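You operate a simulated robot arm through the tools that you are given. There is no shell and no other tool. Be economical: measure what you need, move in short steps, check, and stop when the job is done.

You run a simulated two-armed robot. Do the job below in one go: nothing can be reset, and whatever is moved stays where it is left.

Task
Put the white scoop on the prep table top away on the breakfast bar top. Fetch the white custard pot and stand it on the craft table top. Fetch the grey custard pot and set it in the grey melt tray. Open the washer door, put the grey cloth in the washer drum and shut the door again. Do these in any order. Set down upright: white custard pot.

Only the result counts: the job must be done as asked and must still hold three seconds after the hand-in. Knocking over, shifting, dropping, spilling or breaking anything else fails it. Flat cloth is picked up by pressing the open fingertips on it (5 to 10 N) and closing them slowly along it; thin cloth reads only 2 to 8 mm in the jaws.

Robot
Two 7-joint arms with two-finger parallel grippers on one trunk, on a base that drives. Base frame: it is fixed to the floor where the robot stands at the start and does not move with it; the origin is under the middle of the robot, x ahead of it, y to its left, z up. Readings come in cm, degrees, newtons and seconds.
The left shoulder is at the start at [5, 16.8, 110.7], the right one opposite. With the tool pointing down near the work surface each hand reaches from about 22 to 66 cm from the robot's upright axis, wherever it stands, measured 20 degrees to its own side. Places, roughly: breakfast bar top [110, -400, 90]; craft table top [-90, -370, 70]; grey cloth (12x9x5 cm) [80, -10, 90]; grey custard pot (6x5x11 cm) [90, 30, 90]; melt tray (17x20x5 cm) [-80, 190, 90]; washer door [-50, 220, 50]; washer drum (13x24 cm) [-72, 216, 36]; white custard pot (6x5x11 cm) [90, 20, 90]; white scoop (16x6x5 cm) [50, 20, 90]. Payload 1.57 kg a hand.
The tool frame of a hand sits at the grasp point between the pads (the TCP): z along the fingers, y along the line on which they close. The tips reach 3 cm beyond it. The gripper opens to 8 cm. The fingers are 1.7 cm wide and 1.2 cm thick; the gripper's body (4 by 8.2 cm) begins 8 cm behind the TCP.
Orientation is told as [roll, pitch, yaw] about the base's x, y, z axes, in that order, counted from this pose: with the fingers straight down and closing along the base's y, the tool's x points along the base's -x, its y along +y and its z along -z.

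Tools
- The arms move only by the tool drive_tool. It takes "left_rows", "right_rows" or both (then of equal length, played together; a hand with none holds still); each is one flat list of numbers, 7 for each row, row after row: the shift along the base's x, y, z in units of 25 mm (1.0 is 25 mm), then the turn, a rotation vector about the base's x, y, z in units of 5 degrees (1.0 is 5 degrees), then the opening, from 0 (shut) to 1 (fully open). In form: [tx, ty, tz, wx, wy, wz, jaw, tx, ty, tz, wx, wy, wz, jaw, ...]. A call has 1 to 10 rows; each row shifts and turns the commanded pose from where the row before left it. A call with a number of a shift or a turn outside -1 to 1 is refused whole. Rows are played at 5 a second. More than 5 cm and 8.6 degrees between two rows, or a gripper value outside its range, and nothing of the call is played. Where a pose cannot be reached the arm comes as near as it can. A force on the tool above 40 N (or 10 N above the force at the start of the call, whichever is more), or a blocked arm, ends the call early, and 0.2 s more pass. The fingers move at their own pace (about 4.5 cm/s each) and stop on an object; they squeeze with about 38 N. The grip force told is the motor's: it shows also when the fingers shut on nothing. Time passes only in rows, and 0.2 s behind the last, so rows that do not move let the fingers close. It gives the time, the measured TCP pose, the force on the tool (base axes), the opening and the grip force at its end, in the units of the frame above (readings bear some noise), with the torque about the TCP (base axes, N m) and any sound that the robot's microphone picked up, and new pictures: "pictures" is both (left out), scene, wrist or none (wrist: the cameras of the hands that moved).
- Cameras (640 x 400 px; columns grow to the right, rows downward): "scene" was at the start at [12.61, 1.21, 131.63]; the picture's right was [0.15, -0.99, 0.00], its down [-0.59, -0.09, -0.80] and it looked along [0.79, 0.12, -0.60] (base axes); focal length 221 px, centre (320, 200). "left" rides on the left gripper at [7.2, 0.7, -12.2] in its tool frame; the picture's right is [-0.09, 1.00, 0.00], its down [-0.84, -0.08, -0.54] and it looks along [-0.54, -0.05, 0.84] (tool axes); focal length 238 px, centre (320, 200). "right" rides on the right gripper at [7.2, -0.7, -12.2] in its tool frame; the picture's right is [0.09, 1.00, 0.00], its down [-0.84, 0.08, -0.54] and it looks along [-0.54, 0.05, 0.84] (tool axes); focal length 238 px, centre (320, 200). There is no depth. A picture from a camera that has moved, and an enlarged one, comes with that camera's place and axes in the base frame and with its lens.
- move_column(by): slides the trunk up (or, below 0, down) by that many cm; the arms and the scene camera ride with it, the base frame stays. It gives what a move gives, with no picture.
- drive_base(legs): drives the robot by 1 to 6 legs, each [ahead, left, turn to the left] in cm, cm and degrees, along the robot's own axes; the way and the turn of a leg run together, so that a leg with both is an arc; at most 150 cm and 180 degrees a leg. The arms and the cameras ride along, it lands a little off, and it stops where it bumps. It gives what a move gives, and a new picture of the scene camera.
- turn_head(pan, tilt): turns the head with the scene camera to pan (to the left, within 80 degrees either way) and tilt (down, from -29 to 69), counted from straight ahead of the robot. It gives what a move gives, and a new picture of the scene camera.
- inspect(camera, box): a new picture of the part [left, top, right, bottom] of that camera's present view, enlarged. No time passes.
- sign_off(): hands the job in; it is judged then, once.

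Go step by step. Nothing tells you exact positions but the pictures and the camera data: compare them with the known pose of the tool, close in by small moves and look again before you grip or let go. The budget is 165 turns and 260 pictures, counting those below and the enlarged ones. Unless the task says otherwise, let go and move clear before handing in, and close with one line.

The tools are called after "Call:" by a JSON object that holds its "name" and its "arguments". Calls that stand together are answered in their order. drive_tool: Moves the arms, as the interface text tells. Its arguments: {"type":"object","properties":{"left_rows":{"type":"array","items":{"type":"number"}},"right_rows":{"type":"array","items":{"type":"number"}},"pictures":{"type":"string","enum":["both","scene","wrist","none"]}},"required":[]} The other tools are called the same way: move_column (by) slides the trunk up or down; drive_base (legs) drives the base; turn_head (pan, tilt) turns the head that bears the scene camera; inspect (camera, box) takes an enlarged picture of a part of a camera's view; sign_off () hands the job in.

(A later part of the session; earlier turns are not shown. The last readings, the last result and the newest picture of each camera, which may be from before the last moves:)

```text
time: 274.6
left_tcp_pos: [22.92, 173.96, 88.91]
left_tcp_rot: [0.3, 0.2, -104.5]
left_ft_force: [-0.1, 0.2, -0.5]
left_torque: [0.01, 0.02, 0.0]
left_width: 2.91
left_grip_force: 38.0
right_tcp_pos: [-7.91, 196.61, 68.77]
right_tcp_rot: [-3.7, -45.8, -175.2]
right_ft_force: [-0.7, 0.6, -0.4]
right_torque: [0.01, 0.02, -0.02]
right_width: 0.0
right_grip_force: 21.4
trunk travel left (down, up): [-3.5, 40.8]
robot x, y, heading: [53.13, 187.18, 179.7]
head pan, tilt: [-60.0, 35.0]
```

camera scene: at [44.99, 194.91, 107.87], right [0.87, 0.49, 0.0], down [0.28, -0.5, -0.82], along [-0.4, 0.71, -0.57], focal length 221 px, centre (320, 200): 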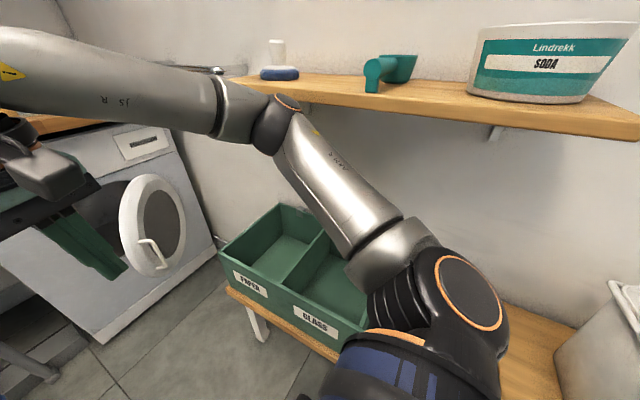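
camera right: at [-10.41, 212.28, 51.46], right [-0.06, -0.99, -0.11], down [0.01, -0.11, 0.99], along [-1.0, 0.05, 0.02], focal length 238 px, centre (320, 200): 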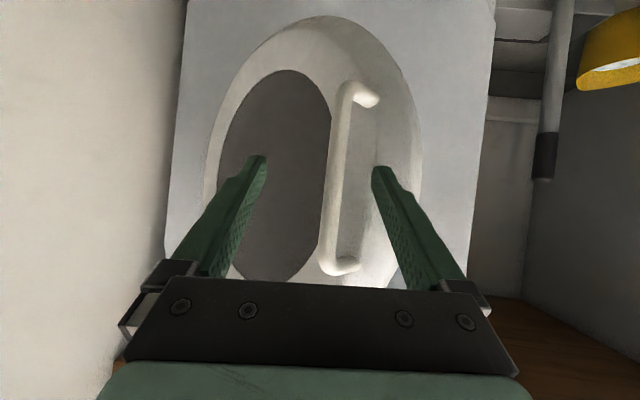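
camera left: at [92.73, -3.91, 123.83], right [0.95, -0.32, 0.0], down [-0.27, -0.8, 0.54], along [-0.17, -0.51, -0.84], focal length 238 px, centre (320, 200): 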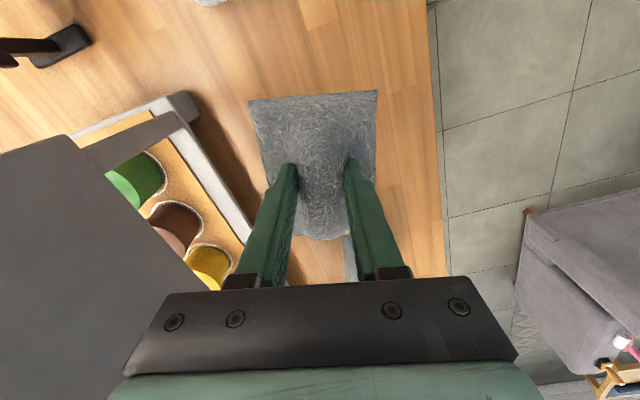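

Call:
{"name": "drive_tool", "arguments": {"right_rows": [-0.4, 0.4, -0.9, 0, 0, 0, 0, -0.5, 0.4, -0.9, 0, 0, 0, 0, -0.5, 0.4, -0.9, 0, 0, 0, 0, -0.5, 0.3, -0.9, 0, 0, 0, 0, 0, 0, -0.5, 0, 0, 0, 0], "pictures": "none"}}

Call:
{"name": "turn_head", "arguments": {"pan": -20, "tilt": 35}}

Call:
{"name": "drive_base", "arguments": {"legs": [[20, 0, 0]]}}

```text
time: 275.8
left_tcp_pos: [23.09, 174.14, 88.92]
left_tcp_rot: [0.3, 0.2, -104.4]
left_ft_force: [-0.5, -0.1, 0.0]
left_torque: [0.01, -0.04, 0.02]
left_width: 2.88
left_grip_force: 38.2
right_tcp_pos: [-12.64, 200.32, 58.54]
right_tcp_rot: [-3.8, -45.7, -175.1]
right_ft_force: [-0.9, 0.0, -0.3]
right_torque: [0.03, -0.01, -0.03]
right_width: 0.0
right_grip_force: 21.0
trunk travel left (down, up): [-3.5, 40.8]
robot x, y, heading: [53.42, 187.26, 179.6]
head pan, tilt: [-60.0, 35.0]
```

```text
time: 276.9
left_tcp_pos: [23.0, 173.98, 88.96]
left_tcp_rot: [0.3, 0.2, -104.4]
left_ft_force: [-0.5, 0.2, -0.4]
left_torque: [-0.03, 0.0, -0.04]
left_width: 2.89
left_grip_force: 37.8
right_tcp_pos: [-12.67, 200.35, 58.48]
right_tcp_rot: [-3.8, -45.7, -175.3]
right_ft_force: [0.0, -0.1, -1.0]
right_torque: [0.0, 0.0, 0.02]
right_width: 0.03
right_grip_force: 21.1
trunk travel left (down, up): [-3.5, 40.8]
robot x, y, heading: [53.18, 187.46, 179.8]
head pan, tilt: [-20.0, 35.0]
camera scene: at [41.09, 190.33, 107.87], right [0.35, 0.94, 0.0], down [0.54, -0.2, -0.82], along [-0.77, 0.29, -0.57], focal length 221 px, centre (320, 200)
```

scene: 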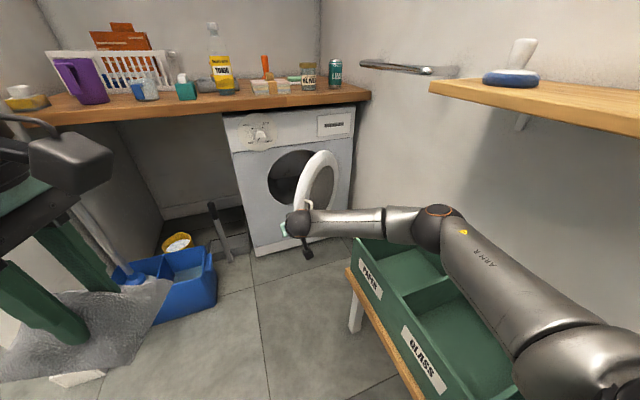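

```text
time: 278.5
left_tcp_pos: [3.08, 174.14, 88.94]
left_tcp_rot: [0.3, 0.2, -104.3]
left_ft_force: [-0.2, 0.0, -0.7]
left_torque: [-0.02, 0.03, 0.05]
left_width: 2.85
left_grip_force: 38.2
right_tcp_pos: [-32.65, 200.48, 58.56]
right_tcp_rot: [-3.9, -45.7, -175.1]
right_ft_force: [0.2, -0.6, 0.1]
right_torque: [0.0, 0.03, -0.03]
right_width: 0.0
right_grip_force: 21.3
trunk travel left (down, up): [-3.5, 40.8]
robot x, y, heading: [33.31, 187.39, 179.6]
head pan, tilt: [-20.0, 35.0]
camera scene: at [21.07, 190.45, 107.87], right [0.35, 0.94, 0.0], down [0.54, -0.2, -0.82], along [-0.77, 0.29, -0.57], focal length 221 px, centre (320, 200)
```

scene: 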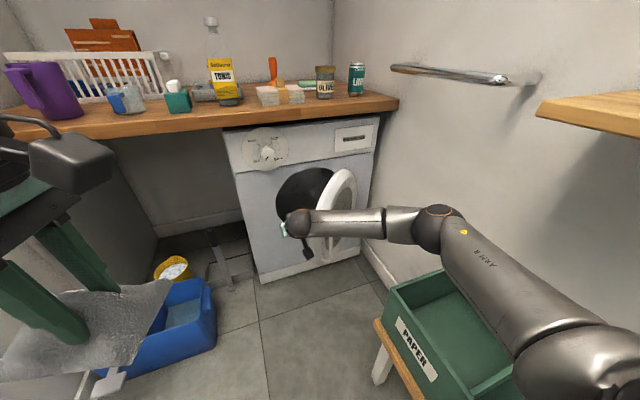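

The hand is left of the door edge. I'll go 5 cm deeper and turn right in steps to sweep the door open.

Call:
{"name": "drive_base", "arguments": {"legs": [[5, 0, 0], [0, 0, -10]]}}

Call:
{"name": "drive_base", "arguments": {"legs": [[0, 0, -8]]}}

```text
time: 280.1
left_tcp_pos: [-3.74, 179.73, 88.87]
left_tcp_rot: [0.3, 0.2, -114.2]
left_ft_force: [0.5, -0.2, 0.0]
left_torque: [0.0, 0.03, -0.02]
left_width: 2.92
left_grip_force: 38.1
right_tcp_pos: [-34.52, 211.61, 58.57]
right_tcp_rot: [-3.8, -45.8, 175.0]
right_ft_force: [0.3, 0.4, 0.1]
right_torque: [0.02, -0.01, 0.0]
right_width: 0.01
right_grip_force: 21.6
trunk travel left (down, up): [-3.5, 40.8]
robot x, y, heading: [28.08, 187.64, 169.8]
head pan, tilt: [-20.0, 35.0]
camera scene: at [16.79, 192.54, 107.87], right [0.5, 0.86, 0.0], down [0.5, -0.29, -0.82], along [-0.71, 0.41, -0.57], focal length 221 px, centre (320, 200)
```

scene: 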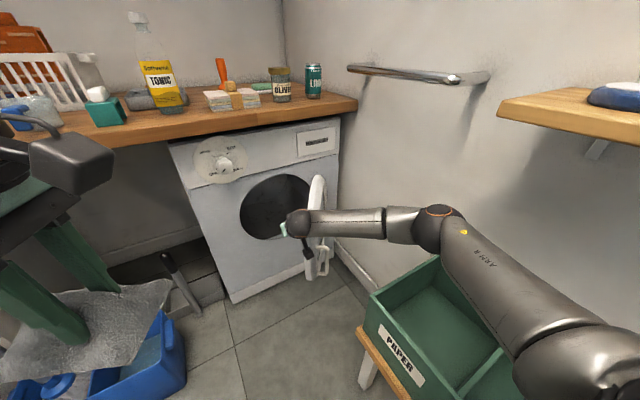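

```text
time: 281.1
left_tcp_pos: [-4.59, 184.16, 88.94]
left_tcp_rot: [0.3, 0.2, -122.2]
left_ft_force: [0.2, 0.1, -0.2]
left_torque: [-0.02, 0.02, 0.03]
left_width: 2.87
left_grip_force: 38.1
right_tcp_pos: [-30.46, 220.1, 58.37]
right_tcp_rot: [-3.8, -45.6, 167.0]
right_ft_force: [0.7, -0.9, -0.4]
right_torque: [-0.03, 0.0, 0.04]
right_width: 0.01
right_grip_force: 21.1
trunk travel left (down, up): [-3.5, 40.8]
robot x, y, heading: [28.26, 187.49, 161.8]
head pan, tilt: [-20.0, 35.0]
camera scene: at [17.62, 194.09, 107.87], right [0.62, 0.79, 0.0], down [0.45, -0.35, -0.82], along [-0.64, 0.51, -0.57], focal length 221 px, centre (320, 200)
```

scene: 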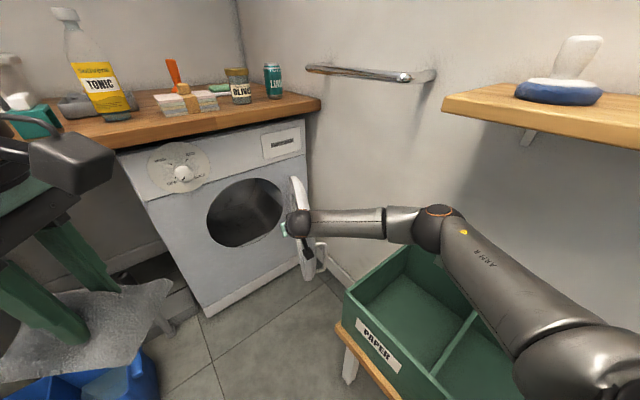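

The door swings further with no resistance. One more small sweep.

Call:
{"name": "drive_base", "arguments": {"legs": [[0, 0, -6]]}}

Call:
{"name": "turn_head", "arguments": {"pan": 5, "tilt": 35}}

```text
time: 282.1
left_tcp_pos: [-4.74, 187.53, 89.1]
left_tcp_rot: [0.3, 0.2, -128.2]
left_ft_force: [-0.2, -0.2, -0.5]
left_torque: [0.0, 0.01, -0.02]
left_width: 2.87
left_grip_force: 38.0
right_tcp_pos: [-26.75, 226.01, 58.44]
right_tcp_rot: [-3.8, -45.7, 161.1]
right_ft_force: [0.2, 0.0, -0.1]
right_torque: [0.0, 0.03, 0.0]
right_width: 0.0
right_grip_force: 21.4
trunk travel left (down, up): [-3.5, 40.8]
robot x, y, heading: [28.57, 187.32, 155.8]
head pan, tilt: [-20.0, 35.0]
camera scene: at [18.37, 195.17, 107.87], right [0.7, 0.72, 0.0], down [0.41, -0.4, -0.82], along [-0.59, 0.57, -0.57], focal length 221 px, centre (320, 200)
```

scene: 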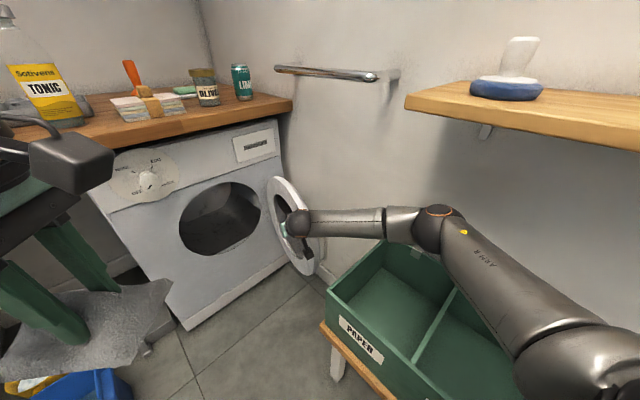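

```text
time: 282.9
left_tcp_pos: [-4.7, 187.62, 89.08]
left_tcp_rot: [0.2, 0.2, -128.3]
left_ft_force: [0.3, -0.4, -0.7]
left_torque: [0.0, 0.01, 0.02]
left_width: 2.88
left_grip_force: 37.9
right_tcp_pos: [-26.75, 226.01, 58.59]
right_tcp_rot: [-3.8, -45.7, 161.0]
right_ft_force: [0.6, 0.8, -0.1]
right_torque: [0.0, 0.01, -0.01]
right_width: 0.02
right_grip_force: 21.4
trunk travel left (down, up): [-3.5, 40.8]
robot x, y, heading: [28.45, 187.46, 155.8]
head pan, tilt: [5.0, 35.0]
camera scene: at [16.37, 191.93, 107.87], right [0.33, 0.94, 0.0], down [0.54, -0.19, -0.82], along [-0.77, 0.27, -0.57], focal length 221 px, centre (320, 200)
```

scene: 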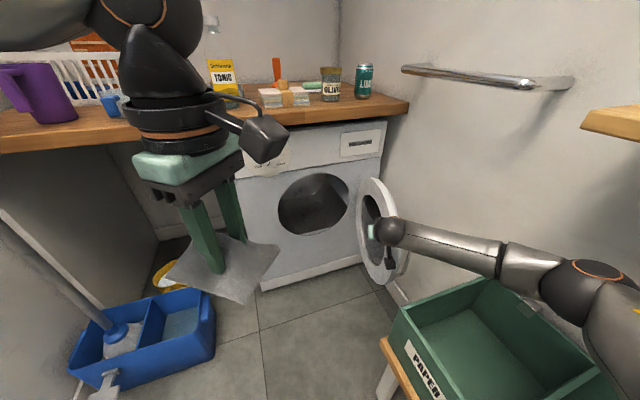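

The door is about 78° open. I'll back away and prepare the left hand: undo its yaw, extend it forward and pitch it to 58°.

Call:
{"name": "drive_base", "arguments": {"legs": [[0, 0, 20], [-22, 0, 0]]}}

Call:
{"name": "drive_tool", "arguments": {"left_rows": [-0.4, -0.2, 0, 0, 0, -0.95, 0, -0.4, -0.2, 0, 0, 0, -0.95, 0, -0.4, -0.2, 0, 0, 0, -0.95, 0, -0.4, -0.2, 0, 0, 0, -0.95, 0, -0.4, 0, 0, 0, 0, -0.95, 0, -0.4, 0, 0, 0, 0, -0.95, 0, -0.4, 0, 0, 0, 0, -0.95, 0, -0.4, 0, 0, 0, 0, -0.95, 0, 0, 0, 0, 0, 0, -0.95, 0, 0, 0, 0, 0, 0, -0.95, 0], "pictures": "none"}}

Call:
{"name": "drive_tool", "arguments": {"left_rows": [-0.4, 0, 0, 0, 0, -0.95, 0, -0.4, 0, 0, 0, 0, -0.95, 0, -0.4, 0, 0, 0, 0, -0.95, 0, -0.4, 0, 0, 0, 0, -0.95, 0, -0.4, 0, 0, 0, 0, -0.95, 0, -0.4, 0, 0, 0, 0, -0.5, 0, -0.6, 0, -0.5, 0, 0.9, 0, 0, -0.6, 0, -0.5, 0, 0.9, 0, 0, -0.6, 0, -0.5, 0, 0.9, 0, 0, -0.6, 0, -0.5, 0, 0.9, 0, 0], "pictures": "scene"}}

```text
time: 285.7
left_tcp_pos: [19.1, 174.67, 88.94]
left_tcp_rot: [0.3, 0.2, -108.1]
left_ft_force: [-0.1, 0.3, -0.9]
left_torque: [0.01, -0.06, 0.0]
left_width: 2.89
left_grip_force: 37.8
right_tcp_pos: [-14.72, 203.35, 58.39]
right_tcp_rot: [-3.8, -45.7, -178.9]
right_ft_force: [-0.4, 0.8, -0.6]
right_torque: [-0.02, 0.04, 0.04]
right_width: 0.01
right_grip_force: 21.5
trunk travel left (down, up): [-3.5, 40.8]
robot x, y, heading: [50.3, 186.6, 175.7]
head pan, tilt: [5.0, 35.0]
camera scene: at [37.45, 185.95, 107.87], right [-0.01, 1.0, 0.0], down [0.57, 0.01, -0.82], along [-0.82, -0.01, -0.57], focal length 221 px, centre (320, 200)
```

scene: 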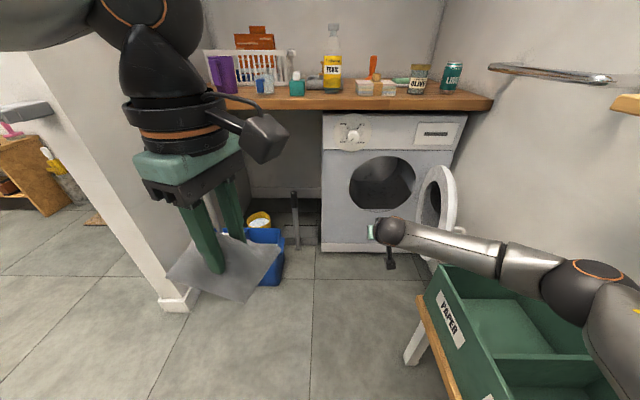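

```text
time: 287.9
left_tcp_pos: [11.12, 172.7, 88.92]
left_tcp_rot: [0.3, 0.2, -155.8]
left_ft_force: [0.2, 0.3, -1.0]
left_torque: [-0.01, 0.04, 0.05]
left_width: 2.88
left_grip_force: 38.6
right_tcp_pos: [-14.83, 203.29, 58.5]
right_tcp_rot: [-3.7, -45.6, -178.9]
right_ft_force: [0.7, 0.3, 0.0]
right_torque: [-0.02, -0.01, 0.02]
right_width: 0.0
right_grip_force: 21.6
trunk travel left (down, up): [-3.5, 40.8]
robot x, y, heading: [50.41, 185.91, 176.0]
head pan, tilt: [5.0, 35.0]
```

```text
time: 290.1
left_tcp_pos: [-1.22, 171.63, 84.11]
left_tcp_rot: [0.8, -17.8, 178.1]
left_ft_force: [0.4, -0.5, -0.2]
left_torque: [0.02, 0.0, -0.03]
left_width: 2.86
left_grip_force: 37.9
left hand out of reach, approached as far as the arm can: row 6
right_tcp_pos: [-14.84, 203.26, 58.42]
right_tcp_rot: [-3.7, -45.6, -179.0]
right_ft_force: [-0.1, -0.5, 0.5]
right_torque: [-0.02, 0.0, 0.0]
right_width: 0.02
right_grip_force: 21.4
trunk travel left (down, up): [-3.5, 40.8]
robot x, y, heading: [50.1, 185.9, 175.8]
head pan, tilt: [5.0, 35.0]
camera scene: at [37.45, 185.95, 107.87], right [-0.01, 1.0, 0.0], down [0.57, 0.01, -0.82], along [-0.82, -0.01, -0.57], focal length 221 px, centre (320, 200)
```

scene: 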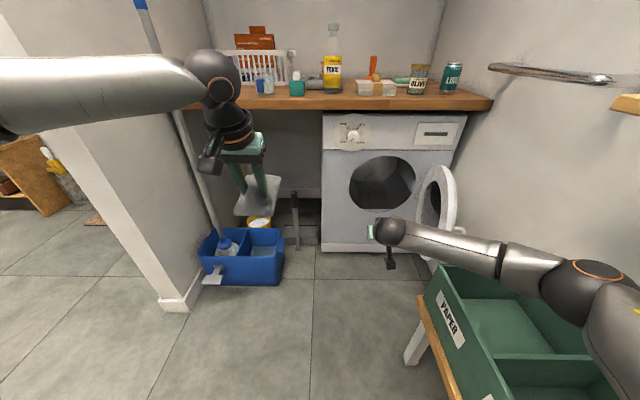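

Continuing the left hand's pitch and extension.

Call:
{"name": "drive_tool", "arguments": {"left_rows": [-0.6, 0.28, -0.8, 0, 0.9, 0, 0, -0.6, 0.28, -0.9, 0, 0.9, 0, 0, -0.6, 0.28, -1, 0, 0.9, 0, 0, -0.6, 0.28, -1, 0, 0.9, 0, 0, -0.6, 0.28, -1, 0, 0.9, 0, 0, -0.6, 0.28, -1, 0, 0.9, 0, 0, -0.6, 0.28, -1, 0, 0.9, 0, 0, -0.6, 0.28, -1, 0, 0.7, 0, 0, -0.6, 0.2, -1, 0, 0, 0, 0, -0.4, 0, -0.5, 0, 0, 0, 0], "pictures": "both"}}

```text
time: 292.3
left_tcp_pos: [-10.82, 169.25, 66.3]
left_tcp_rot: [2.7, -52.7, 176.9]
left_ft_force: [0.4, 0.0, 0.1]
left_torque: [0.02, -0.02, 0.02]
left_width: 2.88
left_grip_force: 38.4
left hand out of reach, approached as far as the arm can: row 5, 6, 7, 8, 9, 10
right_tcp_pos: [-14.75, 203.14, 58.41]
right_tcp_rot: [-3.8, -45.7, -178.9]
right_ft_force: [-0.2, 0.4, 0.2]
right_torque: [0.01, 0.01, 0.0]
right_width: 0.0
right_grip_force: 21.5
trunk travel left (down, up): [-3.5, 40.8]
robot x, y, heading: [50.13, 185.51, 175.9]
head pan, tilt: [5.0, 35.0]
camera scene: at [37.45, 185.95, 107.87], right [-0.01, 1.0, 0.0], down [0.57, 0.01, -0.82], along [-0.82, -0.01, -0.57], focal length 221 px, centre (320, 200)
camera left: at [3.31, 168.45, 68.0], right [-0.07, -0.99, 0.1], down [-0.07, 0.11, 0.99], along [-0.99, 0.06, -0.08], focal length 238 px, centre (320, 200)
```

scene: 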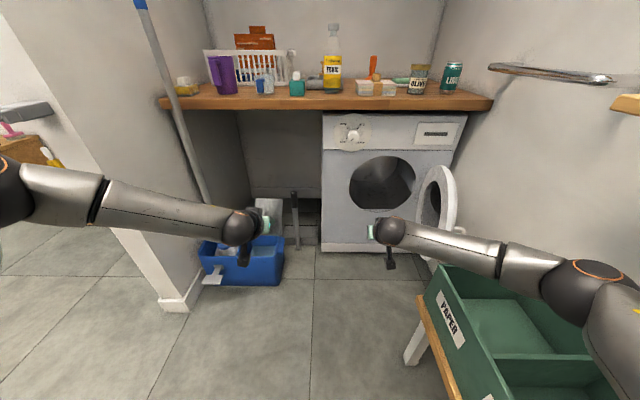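
left: 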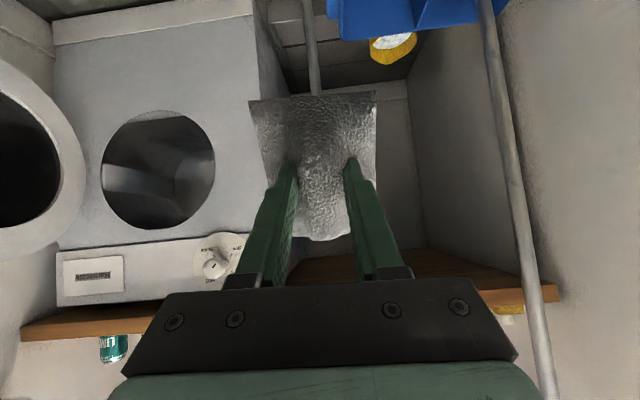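

Call:
{"name": "drive_tool", "arguments": {"left_rows": [-0.5, 0.4, -0.5, 0, 0, 0, 0, -0.5, 0.4, -0.5, 0, 0, 0, 0, -0.5, 0.4, -0.5, 0, 0, 0, 0, -0.5, 0.4, -0.5, 0, 0, 0, 0, -0.3, 0.4, -0.5, 0, 0, 0, 0], "pictures": "none"}}

```text
time: 293.5
left_tcp_pos: [-11.49, 168.48, 65.84]
left_tcp_rot: [2.6, -52.7, 176.9]
left_ft_force: [0.7, -0.4, -0.7]
left_torque: [-0.06, -0.01, 0.0]
left_width: 2.87
left_grip_force: 38.1
left hand out of reach, approached as far as the arm can: row 1, 2, 3, 4, 5
right_tcp_pos: [-14.75, 203.34, 58.47]
right_tcp_rot: [-3.8, -45.8, -178.9]
right_ft_force: [0.4, -0.3, -0.1]
right_torque: [-0.02, 0.03, -0.02]
right_width: 0.0
right_grip_force: 21.1
trunk travel left (down, up): [-3.5, 40.8]
robot x, y, heading: [50.47, 185.97, 175.8]
head pan, tilt: [5.0, 35.0]
```

It's at a joint limit, so I'll reduce the pitch to about 45° and move.

Call:
{"name": "drive_tool", "arguments": {"left_rows": [0, 0, 0.3, 0, -0.9, 0, 0, -0.2, 0.2, 0, 0, -0.7, 0, 0, -0.5, 0.5, -0.5, 0, 0, 0, 0, -0.5, 0.5, -0.5, 0, 0, 0, 0, -0.5, 0.5, -0.5, 0, 0, 0, 0, -0.5, 0.5, -0.5, 0, 0, 0, 0, -0.3, 0.5, -0.5, 0, 0, 0, 0, 0, 0.5, -0.5, 0, 0, 0, 0], "pictures": "none"}}

```text
time: 295.3
left_tcp_pos: [-10.93, 169.24, 65.89]
left_tcp_rot: [2.1, -44.8, 177.4]
left_ft_force: [0.2, 0.3, 0.0]
left_torque: [0.02, -0.04, -0.02]
left_width: 2.87
left_grip_force: 38.4
left hand out of reach, approached as far as the arm can: row 3, 4, 5, 6, 7, 8
right_tcp_pos: [-14.82, 203.34, 58.43]
right_tcp_rot: [-3.9, -45.6, -179.0]
right_ft_force: [0.2, -0.3, -0.1]
right_torque: [0.04, -0.01, 0.02]
right_width: 0.0
right_grip_force: 20.9
trunk travel left (down, up): [-3.5, 40.8]
robot x, y, heading: [50.18, 185.88, 175.8]
head pan, tilt: [5.0, 35.0]
```

Call:
{"name": "drive_tool", "arguments": {"left_rows": [0, 0, -0.6, 0, 0, 0, 0, 0, 0, -0.6, 0, 0, 0, 0], "pictures": "none"}}

Call:
{"name": "drive_tool", "arguments": {"left_rows": [0, 0.6, 0, 0, 0, 0, 0, 0, 0.6, 0, 0, 0, 0, 0], "pictures": "none"}}

Call:
{"name": "drive_tool", "arguments": {"left_rows": [-0.6, 0, 0, 0, 0, 0, 0, -0.6, 0, 0, 0, 0, 0, 0], "pictures": "none"}}

```text
time: 295.9
left_tcp_pos: [-10.17, 168.08, 63.78]
left_tcp_rot: [2.2, -44.7, 177.5]
left_ft_force: [-0.6, -0.6, -0.6]
left_torque: [-0.02, -0.03, 0.01]
left_width: 2.87
left_grip_force: 37.7
left hand out of reach, approached as far as the arm can: row 1, 2
right_tcp_pos: [-14.75, 203.22, 58.62]
right_tcp_rot: [-3.8, -45.8, -178.9]
right_ft_force: [0.4, -0.7, 0.1]
right_torque: [-0.02, 0.03, 0.0]
right_width: 0.02
right_grip_force: 21.6
trunk travel left (down, up): [-3.5, 40.8]
robot x, y, heading: [50.41, 185.92, 176.0]
head pan, tilt: [5.0, 35.0]
```

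```text
time: 296.5
left_tcp_pos: [-9.08, 169.77, 64.81]
left_tcp_rot: [2.1, -44.7, 177.4]
left_ft_force: [-0.1, 0.1, -0.2]
left_torque: [0.01, 0.01, 0.0]
left_width: 2.88
left_grip_force: 38.3
left hand out of reach, approached as far as the arm can: row 1, 2
right_tcp_pos: [-14.75, 203.36, 58.54]
right_tcp_rot: [-3.8, -45.7, -178.9]
right_ft_force: [-0.2, 0.2, -0.4]
right_torque: [0.0, -0.02, -0.01]
right_width: 0.0
right_grip_force: 20.9
trunk travel left (down, up): [-3.5, 40.8]
robot x, y, heading: [50.3, 185.42, 175.6]
head pan, tilt: [5.0, 35.0]
```

```text
time: 297.1
left_tcp_pos: [-11.32, 168.82, 65.57]
left_tcp_rot: [2.0, -44.7, 177.3]
left_ft_force: [-0.1, -0.3, -0.4]
left_torque: [0.01, -0.04, 0.03]
left_width: 2.89
left_grip_force: 38.0
left hand out of reach, approached as far as the arm can: row 1, 2
right_tcp_pos: [-14.81, 203.16, 58.49]
right_tcp_rot: [-3.7, -45.7, -178.9]
right_ft_force: [0.5, -0.1, 0.0]
right_torque: [0.01, 0.05, -0.04]
right_width: 0.0
right_grip_force: 21.1
trunk travel left (down, up): [-3.5, 40.8]
robot x, y, heading: [49.94, 185.89, 175.7]
head pan, tilt: [5.0, 35.0]
```

The left arm is stuck at a joint limit in this elbow posture. I'll retrace to a hand-down pose and re-approach along a path mirrored from the right arm's.

Call:
{"name": "drive_tool", "arguments": {"left_rows": [0.8, -0.1, 0.8, 0, -0.9, 0, 0, 0.9, -0.1, 0.9, 0, -0.9, 0, 0, 0.9, -0.1, 0.9, 0, -0.9, 0, 0, 0.9, -0.1, 0.9, 0, -0.9, 0, 0, 0.9, -0.1, 0.9, 0, -0.9, 0, 0, 0.9, -0.1, 0.9, 0, -0.9, 0, 0, 0.9, -0.1, 0.9, 0, -0.9, 0, 0, 0.9, -0.1, 0.9, 0, -0.9, 0, 0, 0.9, -0.1, 0.9, 0, -0.9, 0, 0, 0.7, 0, 0.9, 0, -0.8, 0, 0], "pictures": "none"}}

Call:
{"name": "drive_tool", "arguments": {"left_rows": [-0.42, 0.12, -0.34, 0, 0.9, 0, 0, -0.42, 0.12, -0.34, 0, 0.9, 0, 0, -0.42, 0.12, -0.34, 0, 0.9, 0, 0, -0.42, 0.12, -0.34, 0, 0.9, 0, 0, -0.42, 0.12, -0.34, 0, 0.9, 0, 0, -0.42, 0.12, -0.34, 0, 0.9, 0, 0, -0.42, 0.12, -0.34, 0, 0.9, 0, 0, -0.42, 0.12, -0.34, 0, 0.9, 0, 0, -0.42, 0.12, -0.34, 0, 0.9, 0, 0, -0.42, 0.12, -0.34, 0, 0.9, 0, 0], "pictures": "scene"}}

```text
time: 299.3
left_tcp_pos: [10.39, 166.58, 87.99]
left_tcp_rot: [0.3, -0.3, 178.1]
left_ft_force: [0.2, -0.1, -0.2]
left_torque: [0.02, -0.01, 0.01]
left_width: 2.89
left_grip_force: 38.3
right_tcp_pos: [-14.88, 203.28, 58.55]
right_tcp_rot: [-3.9, -45.7, -178.9]
right_ft_force: [0.1, -0.5, 0.3]
right_torque: [0.01, 0.0, 0.0]
right_width: 0.0
right_grip_force: 21.0
trunk travel left (down, up): [-3.5, 40.8]
robot x, y, heading: [50.3, 186.21, 175.8]
head pan, tilt: [5.0, 35.0]
```

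```text
time: 301.5
left_tcp_pos: [-0.18, 169.42, 79.33]
left_tcp_rot: [2.1, -45.4, 177.3]
left_ft_force: [0.0, 0.0, -0.2]
left_torque: [-0.02, -0.03, 0.01]
left_width: 2.89
left_grip_force: 38.0
right_tcp_pos: [-14.69, 203.2, 58.45]
right_tcp_rot: [-3.8, -45.6, -178.9]
right_ft_force: [0.2, -0.5, -0.1]
right_torque: [0.04, -0.04, 0.01]
right_width: 0.0
right_grip_force: 21.5
trunk travel left (down, up): [-3.5, 40.8]
robot x, y, heading: [50.02, 185.87, 175.9]
head pan, tilt: [5.0, 35.0]
camera scene: at [37.45, 185.95, 107.87], right [-0.01, 1.0, 0.0], down [0.57, 0.01, -0.82], along [-0.82, -0.01, -0.57], focal length 221 px, centre (320, 200)
```

scene: 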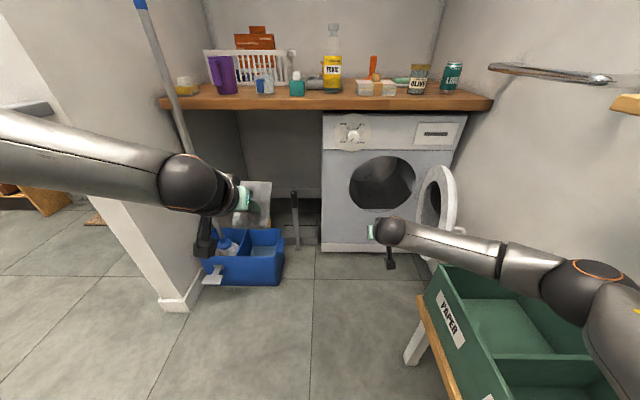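

Call:
{"name": "drive_tool", "arguments": {"left_rows": [-0.4, 0.7, -0.5, 0, 0, 0, 0, -0.4, 0.7, -0.5, 0, 0, 0, 0, -0.4, 0.7, -0.5, 0, 0, 0, 0, -0.4, 0.7, -0.5, 0, 0, 0, 0, -0.4, 0.7, -0.5, 0, 0, 0, 0, -0.4, 0.5, -0.8, 0, 0, 0, 0, -0.4, 0, -0.8, 0, 0, 0, 0, -0.4, 0, -0.8, 0, 0, 0, 0], "pictures": "none"}}

```text
time: 303.3
left_tcp_pos: [-5.95, 174.26, 69.35]
left_tcp_rot: [2.0, -45.3, 177.3]
left_ft_force: [0.0, -0.6, -0.5]
left_torque: [0.01, -0.02, 0.02]
left_width: 2.89
left_grip_force: 38.3
left hand out of reach, approached as far as the arm can: row 5, 6, 7, 8
right_tcp_pos: [-14.78, 203.23, 58.5]
right_tcp_rot: [-3.7, -45.7, -178.9]
right_ft_force: [-0.4, 0.4, 0.1]
right_torque: [0.02, -0.02, -0.01]
right_width: 0.0
right_grip_force: 21.8
trunk travel left (down, up): [-3.5, 40.8]
robot x, y, heading: [50.47, 185.64, 175.8]
head pan, tilt: [5.0, 35.0]
```

I'll mirror exactly the right arm's sequence: return to the 45° waypoint, pitch on to 60°, then push forward.

Call:
{"name": "drive_tool", "arguments": {"left_rows": [0.5, -0.4, 0.8, 0, 0, 0, 0, 0.5, -0.4, 0.8, 0, 0, 0, 0, 0.5, -0.4, 0.8, 0, 0, 0, 0, 0.5, -0.4, 0.8, 0, 0, 0, 0, 0.3, -0.4, 0.8, 0, 0, 0, 0], "pictures": "none"}}

Call:
{"name": "drive_tool", "arguments": {"left_rows": [-0.3, 0.14, -0.9, 0, 0.9, 0, 0, -0.3, 0.14, -0.9, 0, 0.9, 0, 0, -0.3, 0.14, -0.9, 0, 0.9, 0, 0, -0.3, 0.14, -0.9, 0, 0.9, 0, 0], "pictures": "none"}}

Call:
{"name": "drive_tool", "arguments": {"left_rows": [-0.8, 0.2, -0.4, 0, 0, 0, 0, -0.8, 0.2, -0.5, 0, 0, 0, 0, -0.6, 0.2, -0.6, 0, 0, 0, 0, -0.4, 0.2, -0.6, 0, 0, 0, 0, -0.4, 0.2, -0.6, 0, 0, 0, 0], "pictures": "scene"}}

```text
time: 304.5
left_tcp_pos: [-0.31, 169.09, 79.47]
left_tcp_rot: [2.2, -45.2, 177.4]
left_ft_force: [0.0, -0.8, -1.0]
left_torque: [0.0, 0.01, 0.03]
left_width: 2.88
left_grip_force: 37.7
right_tcp_pos: [-14.71, 203.27, 58.59]
right_tcp_rot: [-3.9, -45.7, -178.9]
right_ft_force: [0.9, -0.3, -0.4]
right_torque: [-0.01, 0.01, -0.01]
right_width: 0.0
right_grip_force: 21.5
trunk travel left (down, up): [-3.5, 40.8]
robot x, y, heading: [50.45, 185.79, 175.9]
head pan, tilt: [5.0, 35.0]
```

```text
time: 305.5
left_tcp_pos: [-3.27, 170.48, 70.55]
left_tcp_rot: [3.8, -63.2, 175.9]
left_ft_force: [0.8, -0.5, -0.5]
left_torque: [-0.01, 0.01, 0.0]
left_width: 2.89
left_grip_force: 38.2
right_tcp_pos: [-14.68, 203.27, 58.54]
right_tcp_rot: [-3.8, -45.8, -178.9]
right_ft_force: [-0.5, 0.2, -0.8]
right_torque: [0.0, 0.0, -0.01]
right_width: 0.0
right_grip_force: 21.7
trunk travel left (down, up): [-3.5, 40.8]
robot x, y, heading: [50.05, 185.75, 175.7]
head pan, tilt: [5.0, 35.0]
```

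```text
time: 306.7
left_tcp_pos: [-9.18, 169.23, 67.03]
left_tcp_rot: [3.9, -63.2, 175.7]
left_ft_force: [-1.0, 0.4, 0.3]
left_torque: [0.0, -0.01, 0.0]
left_width: 2.87
left_grip_force: 38.2
left hand out of reach, approached as far as the arm can: row 2, 3, 4, 5
right_tcp_pos: [-14.77, 203.29, 58.54]
right_tcp_rot: [-3.8, -45.6, -178.9]
right_ft_force: [0.1, 0.1, -0.3]
right_torque: [-0.02, -0.01, -0.01]
right_width: 0.01
right_grip_force: 21.1
trunk travel left (down, up): [-3.5, 40.8]
robot x, y, heading: [50.54, 185.84, 175.6]
head pan, tilt: [5.0, 35.0]
camera scene: at [37.45, 185.96, 107.87], right [-0.01, 1.0, 0.0], down [0.57, 0.01, -0.82], along [-0.82, -0.01, -0.57], focal length 221 px, centre (320, 200)
```

scene: 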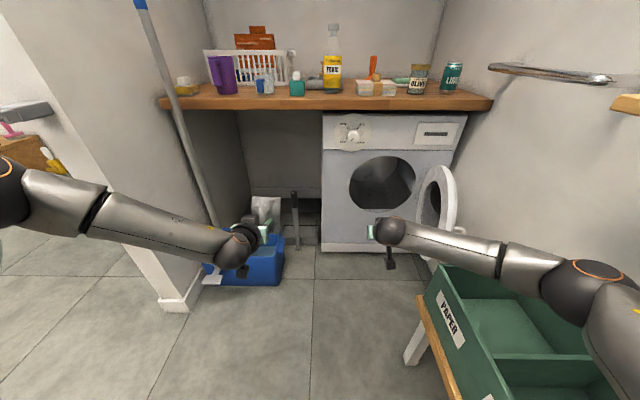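

The left arm seems limited to about 52 cm reach in its current posture. I'll test going outward then forward.

Call:
{"name": "drive_tool", "arguments": {"left_rows": [0, -0.8, 0, 0, 0, 0, 0, 0, -0.8, 0, 0, 0, 0, 0, 0, -0.8, 0, 0, 0, 0, 0, -0.8, 0, 0, 0, 0, 0, 0, -0.8, 0, 0, 0, 0, 0, 0, -0.8, 0, 0, 0, 0, 0, 0, -0.8, 0, 0, 0, 0, 0, 0], "pictures": "none"}}

```text
time: 308.3
left_tcp_pos: [-17.04, 162.96, 67.21]
left_tcp_rot: [3.8, -63.3, 176.0]
left_ft_force: [-0.2, 0.6, -0.7]
left_torque: [-0.01, 0.0, -0.02]
left_width: 2.87
left_grip_force: 37.9
right_tcp_pos: [-14.72, 203.22, 58.46]
right_tcp_rot: [-3.8, -45.7, -178.9]
right_ft_force: [-0.1, 0.4, -0.7]
right_torque: [0.0, 0.0, 0.0]
right_width: 0.0
right_grip_force: 21.3
trunk travel left (down, up): [-3.5, 40.8]
robot x, y, heading: [50.52, 185.62, 175.6]
head pan, tilt: [5.0, 35.0]
```

With the left arm extended its hand can't come inward, and near the washer its elbow would hit the counter. The right arm can do the insertion, so I'll hand over the cloth by laying it on the free near side of the prep table. First I'll bring both hands back to carry poses.

Call:
{"name": "drive_tool", "arguments": {"left_rows": [0.8, 0, 0.7, 0, -0.9, 0, 0, 0.9, 0.1, 0.7, 0, -0.9, 0, 0, 0.9, 0.1, 0.7, 0, -0.9, 0, 0, 0.9, 0.1, 0.7, 0, -0.9, 0, 0, 0.9, 0.1, 0.7, 0, -0.9, 0, 0, 0.9, 0.1, 0.7, 0, -0.9, 0, 0, 0.9, 0.1, 0.7, 0, -0.9, 0, 0], "right_rows": [0.6, 0, 1, 0, -0.65, 0, 0, 0.8, 0, 1, 0, -0.65, 0, 0, 0.9, 0, 1, 0, -0.65, 0, 0, 0.9, 0, 1, 0, -0.65, 0, 0, 0.9, 0, 1, 0, -0.65, 0, 0, 0.9, 0, 1, 0, -0.65, 0, 0, 0.9, 0, 1, 0, -0.65, 0, 0], "pictures": "none"}}

Call:
{"name": "drive_tool", "arguments": {"left_rows": [0.9, 0.1, 0.6, 0, -0.9, 0, 0, 0.9, 0.1, 0.6, 0, -0.9, 0, 0, 0.9, 0.1, 0.6, 0, -0.9, 0, 0, 0.9, 0.1, 0.6, 0, -0.9, 0, 0, 0.9, 0.1, 0.6, 0, -0.9, 0, 0, 0.9, 0.1, 0.6, 0, -0.7, 0, 0], "right_rows": [0.9, 0, 1, -0.1, -0.65, 0, 0, 0.9, 0, 1, -0.1, -0.65, 0, 0, 0.9, 0, 1, -0.1, -0.65, 0, 0, 0.8, 0, 1, -0.1, -0.65, 0, 0, 0.8, 0, 0.8, -0.2, -0.65, 0, 0, 0.8, 0, 0, -0.2, -0.6, 0, 0], "pictures": "none"}}

Call:
{"name": "move_column", "arguments": {"by": 24}}

```text
time: 309.9
left_tcp_pos: [-1.56, 164.6, 79.47]
left_tcp_rot: [1.5, -31.7, 177.6]
left_ft_force: [-0.9, 0.2, -0.8]
left_torque: [-0.05, -0.01, 0.01]
left_width: 2.91
left_grip_force: 37.8
right_tcp_pos: [0.07, 203.17, 76.05]
right_tcp_rot: [-3.4, -23.0, -179.2]
right_ft_force: [-0.1, -0.7, 0.3]
right_torque: [0.0, -0.03, -0.06]
right_width: 0.0
right_grip_force: 21.6
trunk travel left (down, up): [-3.5, 40.8]
robot x, y, heading: [50.48, 185.72, 175.8]
head pan, tilt: [5.0, 35.0]
```

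```text
time: 311.3
left_tcp_pos: [11.61, 165.76, 87.86]
left_tcp_rot: [0.3, -5.4, 178.3]
left_ft_force: [-0.5, 0.1, -0.6]
left_torque: [-0.01, -0.04, 0.0]
left_width: 2.9
left_grip_force: 37.8
right_tcp_pos: [12.48, 202.63, 87.12]
right_tcp_rot: [0.5, -2.6, -179.5]
right_ft_force: [-0.4, 0.4, 0.1]
right_torque: [0.01, -0.01, -0.01]
right_width: 0.01
right_grip_force: 21.3
trunk travel left (down, up): [-3.5, 40.8]
robot x, y, heading: [50.17, 185.56, 175.8]
head pan, tilt: [5.0, 35.0]
```

```text
time: 312.1
left_tcp_pos: [11.98, 166.21, 92.68]
left_tcp_rot: [0.5, -5.6, 177.8]
left_ft_force: [-0.3, -0.6, 0.1]
left_torque: [-0.01, -0.01, 0.01]
left_width: 2.88
left_grip_force: 38.0
right_tcp_pos: [13.41, 203.03, 85.81]
right_tcp_rot: [1.7, 7.4, -180.1]
right_ft_force: [-0.8, -0.4, -0.4]
right_torque: [-0.03, -0.01, -0.02]
right_width: 0.02
right_grip_force: 21.0
trunk travel left (down, up): [-7.5, 36.8]
robot x, y, heading: [50.43, 185.61, 175.6]
head pan, tilt: [5.0, 35.0]
stopped: the arm was blocked; the commanded pose is now the measured one
```

The right elbow caught under the wall shelf. I'll lower again, move away from the wall and check the shelf.

Call:
{"name": "move_column", "arguments": {"by": -4}}

Call:
{"name": "drive_base", "arguments": {"legs": [[0, 25, 0]]}}

Call:
{"name": "turn_head", "arguments": {"pan": -70, "tilt": 20}}

```text
time: 313.0
left_tcp_pos: [12.01, 166.1, 88.33]
left_tcp_rot: [0.4, -5.8, 177.8]
left_ft_force: [0.0, -0.2, -0.9]
left_torque: [0.02, 0.0, -0.02]
left_width: 2.88
left_grip_force: 37.6
right_tcp_pos: [13.56, 203.12, 81.68]
right_tcp_rot: [1.6, 7.1, -180.0]
right_ft_force: [-0.5, 0.3, -0.5]
right_torque: [0.03, 0.01, 0.0]
right_width: 0.02
right_grip_force: 21.2
trunk travel left (down, up): [-3.5, 40.8]
robot x, y, heading: [50.71, 185.65, 175.6]
head pan, tilt: [5.0, 35.0]
```

```text
time: 314.8
left_tcp_pos: [10.31, 141.35, 88.33]
left_tcp_rot: [0.4, -5.7, 178.1]
left_ft_force: [-0.6, 1.4, -0.2]
left_torque: [0.02, 0.01, 0.02]
left_width: 2.88
left_grip_force: 38.0
right_tcp_pos: [11.65, 178.4, 81.57]
right_tcp_rot: [1.6, 7.2, -179.8]
right_ft_force: [0.2, 0.1, 0.1]
right_torque: [-0.04, 0.0, 0.01]
right_width: 0.0
right_grip_force: 21.2
trunk travel left (down, up): [-3.5, 40.8]
robot x, y, heading: [48.77, 161.12, 175.6]
head pan, tilt: [5.0, 35.0]
camera scene: at [35.86, 161.2, 107.83], right [-0.01, 1.0, 0.0], down [0.57, 0.01, -0.82], along [-0.82, -0.01, -0.57], focal length 221 px, centre (320, 200)
```

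scene: 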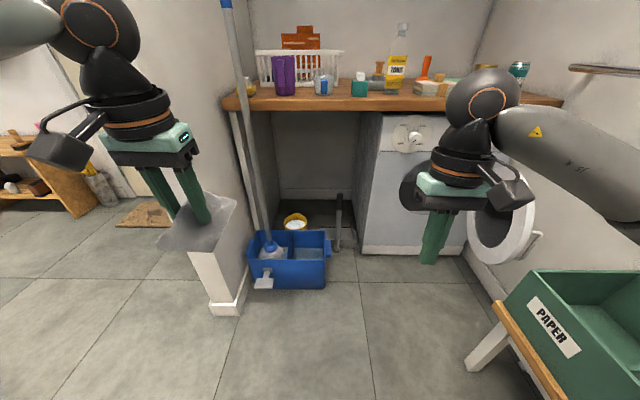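

```text
time: 316.2
left_tcp_pos: [10.43, 141.47, 88.34]
left_tcp_rot: [0.5, -6.0, 178.0]
left_ft_force: [0.2, -0.3, -0.1]
left_torque: [-0.03, -0.04, 0.01]
left_width: 2.88
left_grip_force: 38.0
right_tcp_pos: [11.51, 178.28, 81.54]
right_tcp_rot: [1.6, 7.2, -179.8]
right_ft_force: [0.2, -0.3, 0.7]
right_torque: [0.01, 0.0, 0.05]
right_width: 0.02
right_grip_force: 21.0
trunk travel left (down, up): [-3.5, 40.8]
robot x, y, heading: [48.65, 161.32, 175.7]
head pan, tilt: [-70.0, 20.0]
camera scene: at [42.12, 170.28, 110.21], right [0.96, 0.27, 0.0], down [0.09, -0.33, -0.94], along [-0.26, 0.9, -0.34], focal length 221 px, centre (320, 200)
```

scene: 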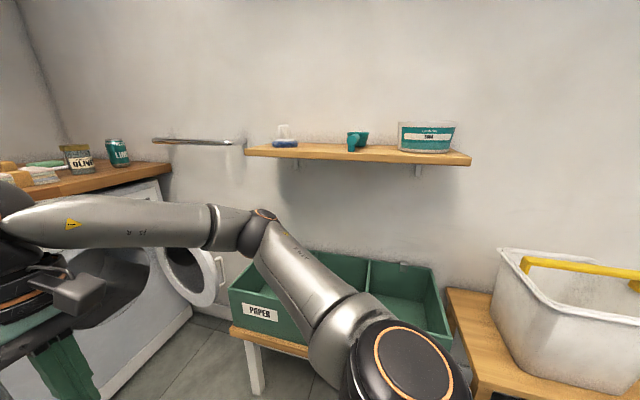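

The shelf and its items are undisturbed. Now I'll raise the trunk here, turn round, and drive to the near side of the prep table.

Call:
{"name": "move_column", "arguments": {"by": 24}}

Call:
{"name": "drive_base", "arguments": {"legs": [[0, 0, -175.7], [-44, 0, 0], [0, -80, 0], [0, -80, 0]]}}

Call:
{"name": "turn_head", "arguments": {"pan": 20, "tilt": 45}}

```text
time: 318.8
left_tcp_pos: [10.4, 141.46, 112.22]
left_tcp_rot: [0.5, -5.8, 178.2]
left_ft_force: [0.2, -0.2, 0.2]
left_torque: [-0.01, -0.03, -0.02]
left_width: 2.86
left_grip_force: 38.3
right_tcp_pos: [11.66, 178.34, 105.53]
right_tcp_rot: [1.6, 7.1, -179.9]
right_ft_force: [1.0, 0.6, 0.8]
right_torque: [0.01, 0.01, 0.04]
right_width: 0.01
right_grip_force: 21.7
trunk travel left (down, up): [-27.5, 16.8]
robot x, y, heading: [48.38, 160.76, 175.7]
head pan, tilt: [-70.0, 20.0]
```

```text
time: 334.7
left_tcp_pos: [47.31, 56.75, 112.27]
left_tcp_rot: [0.6, -5.6, 5.5]
left_ft_force: [0.3, 0.2, 0.0]
left_torque: [-0.01, 0.02, 0.0]
left_width: 2.9
left_grip_force: 38.1
right_tcp_pos: [51.03, 20.08, 105.6]
right_tcp_rot: [1.8, 7.1, 7.8]
right_ft_force: [-0.2, 0.0, -0.2]
right_torque: [0.03, 0.04, -0.01]
right_width: 0.01
right_grip_force: 21.4
trunk travel left (down, up): [-27.5, 16.8]
robot x, y, heading: [12.06, 32.41, 3.1]
head pan, tilt: [-70.0, 20.0]
stopped in leg 4: the robot was blocked; the commanded pose is now the measured one
camera scene: at [19.61, 23.81, 134.19], right [-0.92, -0.39, 0.0], down [-0.14, 0.32, -0.94], along [0.37, -0.86, -0.34], focal length 221 px, centre (320, 200)
```

scene: 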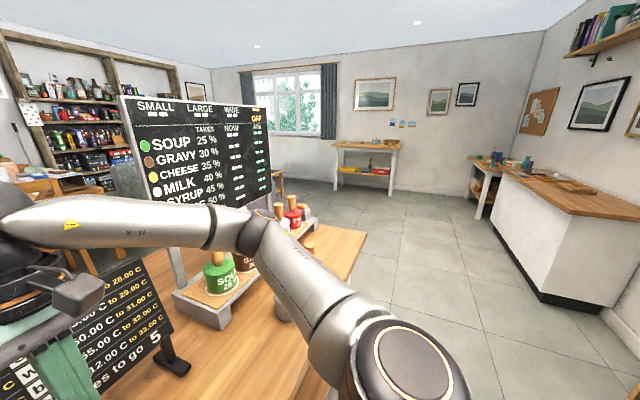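

```text
time: 336.4
left_tcp_pos: [47.32, 57.03, 112.35]
left_tcp_rot: [0.6, -5.5, 5.6]
left_ft_force: [-0.1, 0.3, 0.0]
left_torque: [-0.01, -0.01, -0.02]
left_width: 2.87
left_grip_force: 38.2
right_tcp_pos: [50.98, 20.25, 105.53]
right_tcp_rot: [1.6, 7.1, 7.7]
right_ft_force: [-1.0, 0.1, -0.7]
right_torque: [0.01, 0.01, 0.0]
right_width: 0.0
right_grip_force: 21.0
trunk travel left (down, up): [-27.5, 16.8]
robot x, y, heading: [11.88, 32.36, 3.2]
head pan, tilt: [20.0, 45.0]
camera scene: at [23.4, 35.84, 130.35], right [0.39, -0.92, 0.0], down [-0.65, -0.28, -0.71], along [0.65, 0.28, -0.71], focal length 221 px, centre (320, 200)
```

scene: 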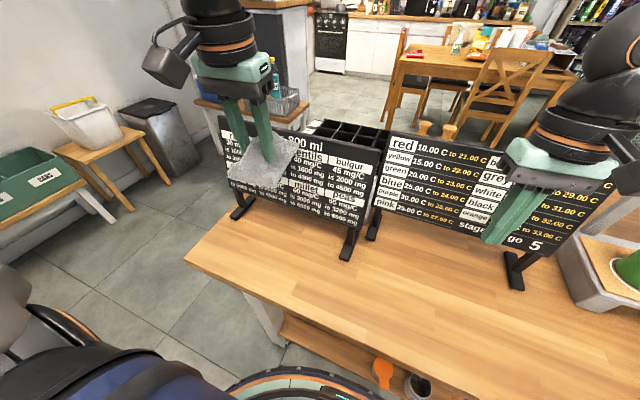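

The base drifted to x=12 and touched the table. I'll back off and straighten.

Call:
{"name": "drive_base", "arguments": {"legs": [[-10, 0, 0], [0, 0, -3.2]]}}

Call:
{"name": "turn_head", "arguments": {"pan": -10, "tilt": 35}}

```text
time: 337.9
left_tcp_pos: [38.64, 54.52, 112.28]
left_tcp_rot: [0.5, -5.6, 2.4]
left_ft_force: [-0.5, -0.1, -0.6]
left_torque: [0.03, 0.0, -0.03]
left_width: 2.88
left_grip_force: 38.3
right_tcp_pos: [40.08, 17.56, 105.62]
right_tcp_rot: [1.6, 7.2, 4.5]
right_ft_force: [0.2, 0.3, -0.7]
right_torque: [-0.01, -0.02, 0.0]
right_width: 0.0
right_grip_force: 21.6
trunk travel left (down, up): [-27.5, 16.8]
robot x, y, heading: [2.06, 31.8, 0.0]
head pan, tilt: [20.0, 45.0]
camera scene: at [13.53, 34.61, 130.35], right [0.34, -0.94, 0.0], down [-0.66, -0.24, -0.71], along [0.66, 0.24, -0.71], focal length 221 px, centre (320, 200)
```

scene: 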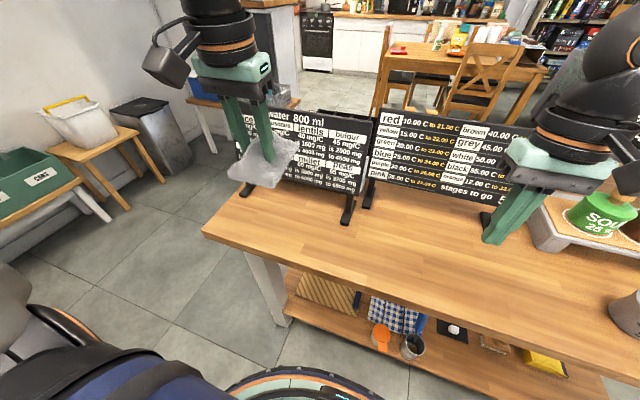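

```text
time: 338.9
left_tcp_pos: [38.65, 54.43, 112.28]
left_tcp_rot: [0.5, -5.5, 2.3]
left_ft_force: [-0.2, 0.0, 0.0]
left_torque: [-0.03, 0.05, -0.02]
left_width: 2.87
left_grip_force: 38.2
right_tcp_pos: [40.22, 17.57, 105.55]
right_tcp_rot: [1.6, 7.1, 4.5]
right_ft_force: [-0.4, -0.5, -0.5]
right_torque: [-0.01, -0.02, 0.02]
right_width: 0.0
right_grip_force: 21.6
trunk travel left (down, up): [-27.5, 16.8]
robot x, y, heading: [2.04, 32.03, -0.1]
head pan, tilt: [-10.0, 35.0]
camera scene: at [14.57, 30.33, 131.82], right [-0.17, -0.98, 0.0], down [-0.57, 0.1, -0.82], along [0.81, -0.14, -0.57], focal length 221 px, centre (320, 200)
```

scene: 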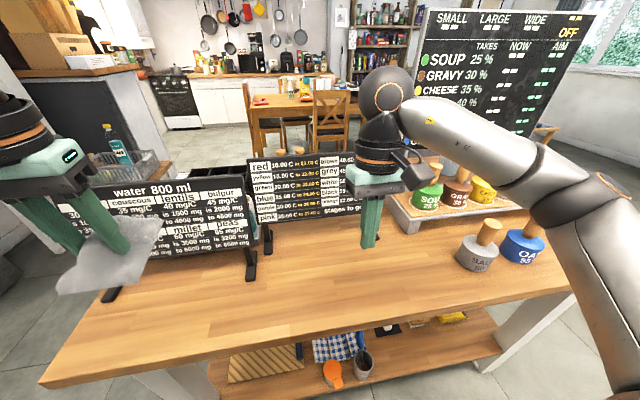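

Everything still stands. I'll level both hands, then shift right so the left hand is over the free spot near (46, 20).

Call:
{"name": "drive_tool", "arguments": {"left_rows": [0, 0, 0, 0, 0.55, 0, 0, 0, 0, 0, 0, 0.55, 0, 0, 0, 0, 0, 0, 0, 0, 0], "right_rows": [-0.6, 0, 1, -0.15, -0.7, -0.4, 0, -0.6, 0, 1, -0.15, -0.7, -0.4, 0, -0.6, 0, 1, 0, 0, 0, 0], "pictures": "none"}}

Call:
{"name": "drive_base", "arguments": {"legs": [[0, -30, 0]]}}

Call:
{"name": "drive_tool", "arguments": {"left_rows": [0.6, -0.4, -0.8, 0, 0, 0, 0, 0.6, -0.4, -0.9, 0, 0, 0, 0, 0.6, -0.4, -0.9, 0, 0, 0, 0, 0.4, -0.4, -0.9, 0, 0, 0, 0, 0, 0, -0.9, 0, 0, 0, 0, 0, 0, -0.9, 0, 0, 0, 0], "pictures": "both"}}

```text
time: 339.7
left_tcp_pos: [38.52, 54.45, 112.34]
left_tcp_rot: [0.7, -0.1, 2.3]
left_ft_force: [0.2, 0.8, 0.0]
left_torque: [-0.01, -0.04, 0.01]
left_width: 2.88
left_grip_force: 37.8
right_tcp_pos: [35.59, 17.53, 113.09]
right_tcp_rot: [-0.2, 0.1, 0.4]
right_ft_force: [0.0, 0.8, -0.7]
right_torque: [0.0, 0.03, 0.02]
right_width: 0.0
right_grip_force: 21.0
trunk travel left (down, up): [-27.5, 16.8]
robot x, y, heading: [2.01, 31.95, -0.2]
head pan, tilt: [-10.0, 35.0]
```

```text
time: 341.8
left_tcp_pos: [38.71, 24.17, 112.26]
left_tcp_rot: [0.8, -0.2, 2.3]
left_ft_force: [-0.9, -0.9, -1.2]
left_torque: [-0.01, -0.02, 0.04]
left_width: 2.86
left_grip_force: 37.5
right_tcp_pos: [35.64, -12.81, 113.19]
right_tcp_rot: [-0.2, 0.2, 0.4]
right_ft_force: [-0.7, 0.2, 0.5]
right_torque: [0.02, -0.02, 0.02]
right_width: 0.0
right_grip_force: 20.7
trunk travel left (down, up): [-27.5, 16.8]
robot x, y, heading: [1.81, 1.76, 0.0]
head pan, tilt: [-10.0, 35.0]
camera scene: at [14.53, 0.03, 131.83], right [-0.18, -0.98, 0.0], down [-0.56, 0.1, -0.82], along [0.81, -0.14, -0.57], focal length 221 px, centre (320, 200)
```

scene: 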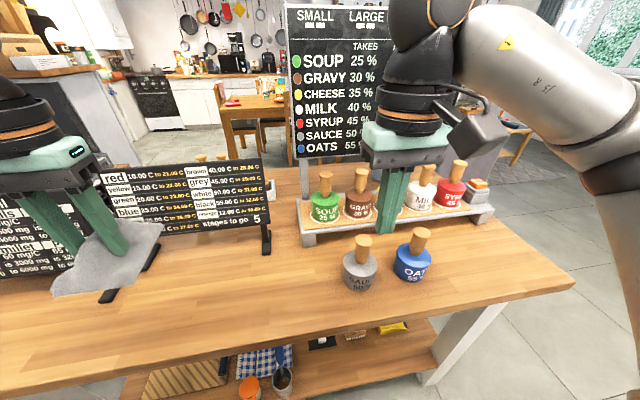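

```text
time: 343.2
left_tcp_pos: [44.25, 20.13, 98.92]
left_tcp_rot: [0.5, -0.3, 2.3]
left_ft_force: [0.2, 0.4, 0.1]
left_torque: [0.04, 0.0, 0.0]
left_width: 2.89
left_grip_force: 37.8
right_tcp_pos: [35.69, -12.73, 113.08]
right_tcp_rot: [-0.1, 0.3, 0.3]
right_ft_force: [-0.6, 0.2, -0.6]
right_torque: [-0.01, -0.02, -0.02]
right_width: 0.0
right_grip_force: 21.2
trunk travel left (down, up): [-27.5, 16.8]
robot x, y, heading: [1.5, 1.79, 0.0]
head pan, tilt: [-10.0, 35.0]
camera scene: at [14.54, 0.09, 131.83], right [-0.18, -0.98, 0.0], down [-0.56, 0.1, -0.82], along [0.81, -0.14, -0.57], focal length 221 px, centre (320, 200)
camera left: at [36.94, 20.42, 111.25], right [0.05, 1.0, 0.01], down [0.84, -0.05, 0.54], along [0.54, -0.02, -0.84], focal length 238 px, centre (320, 200)
```

scene: 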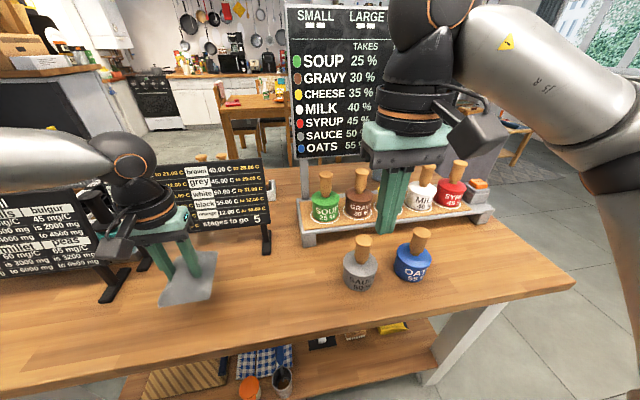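
left: 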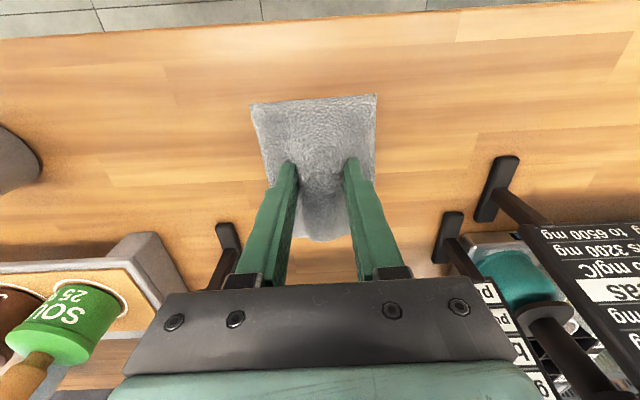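

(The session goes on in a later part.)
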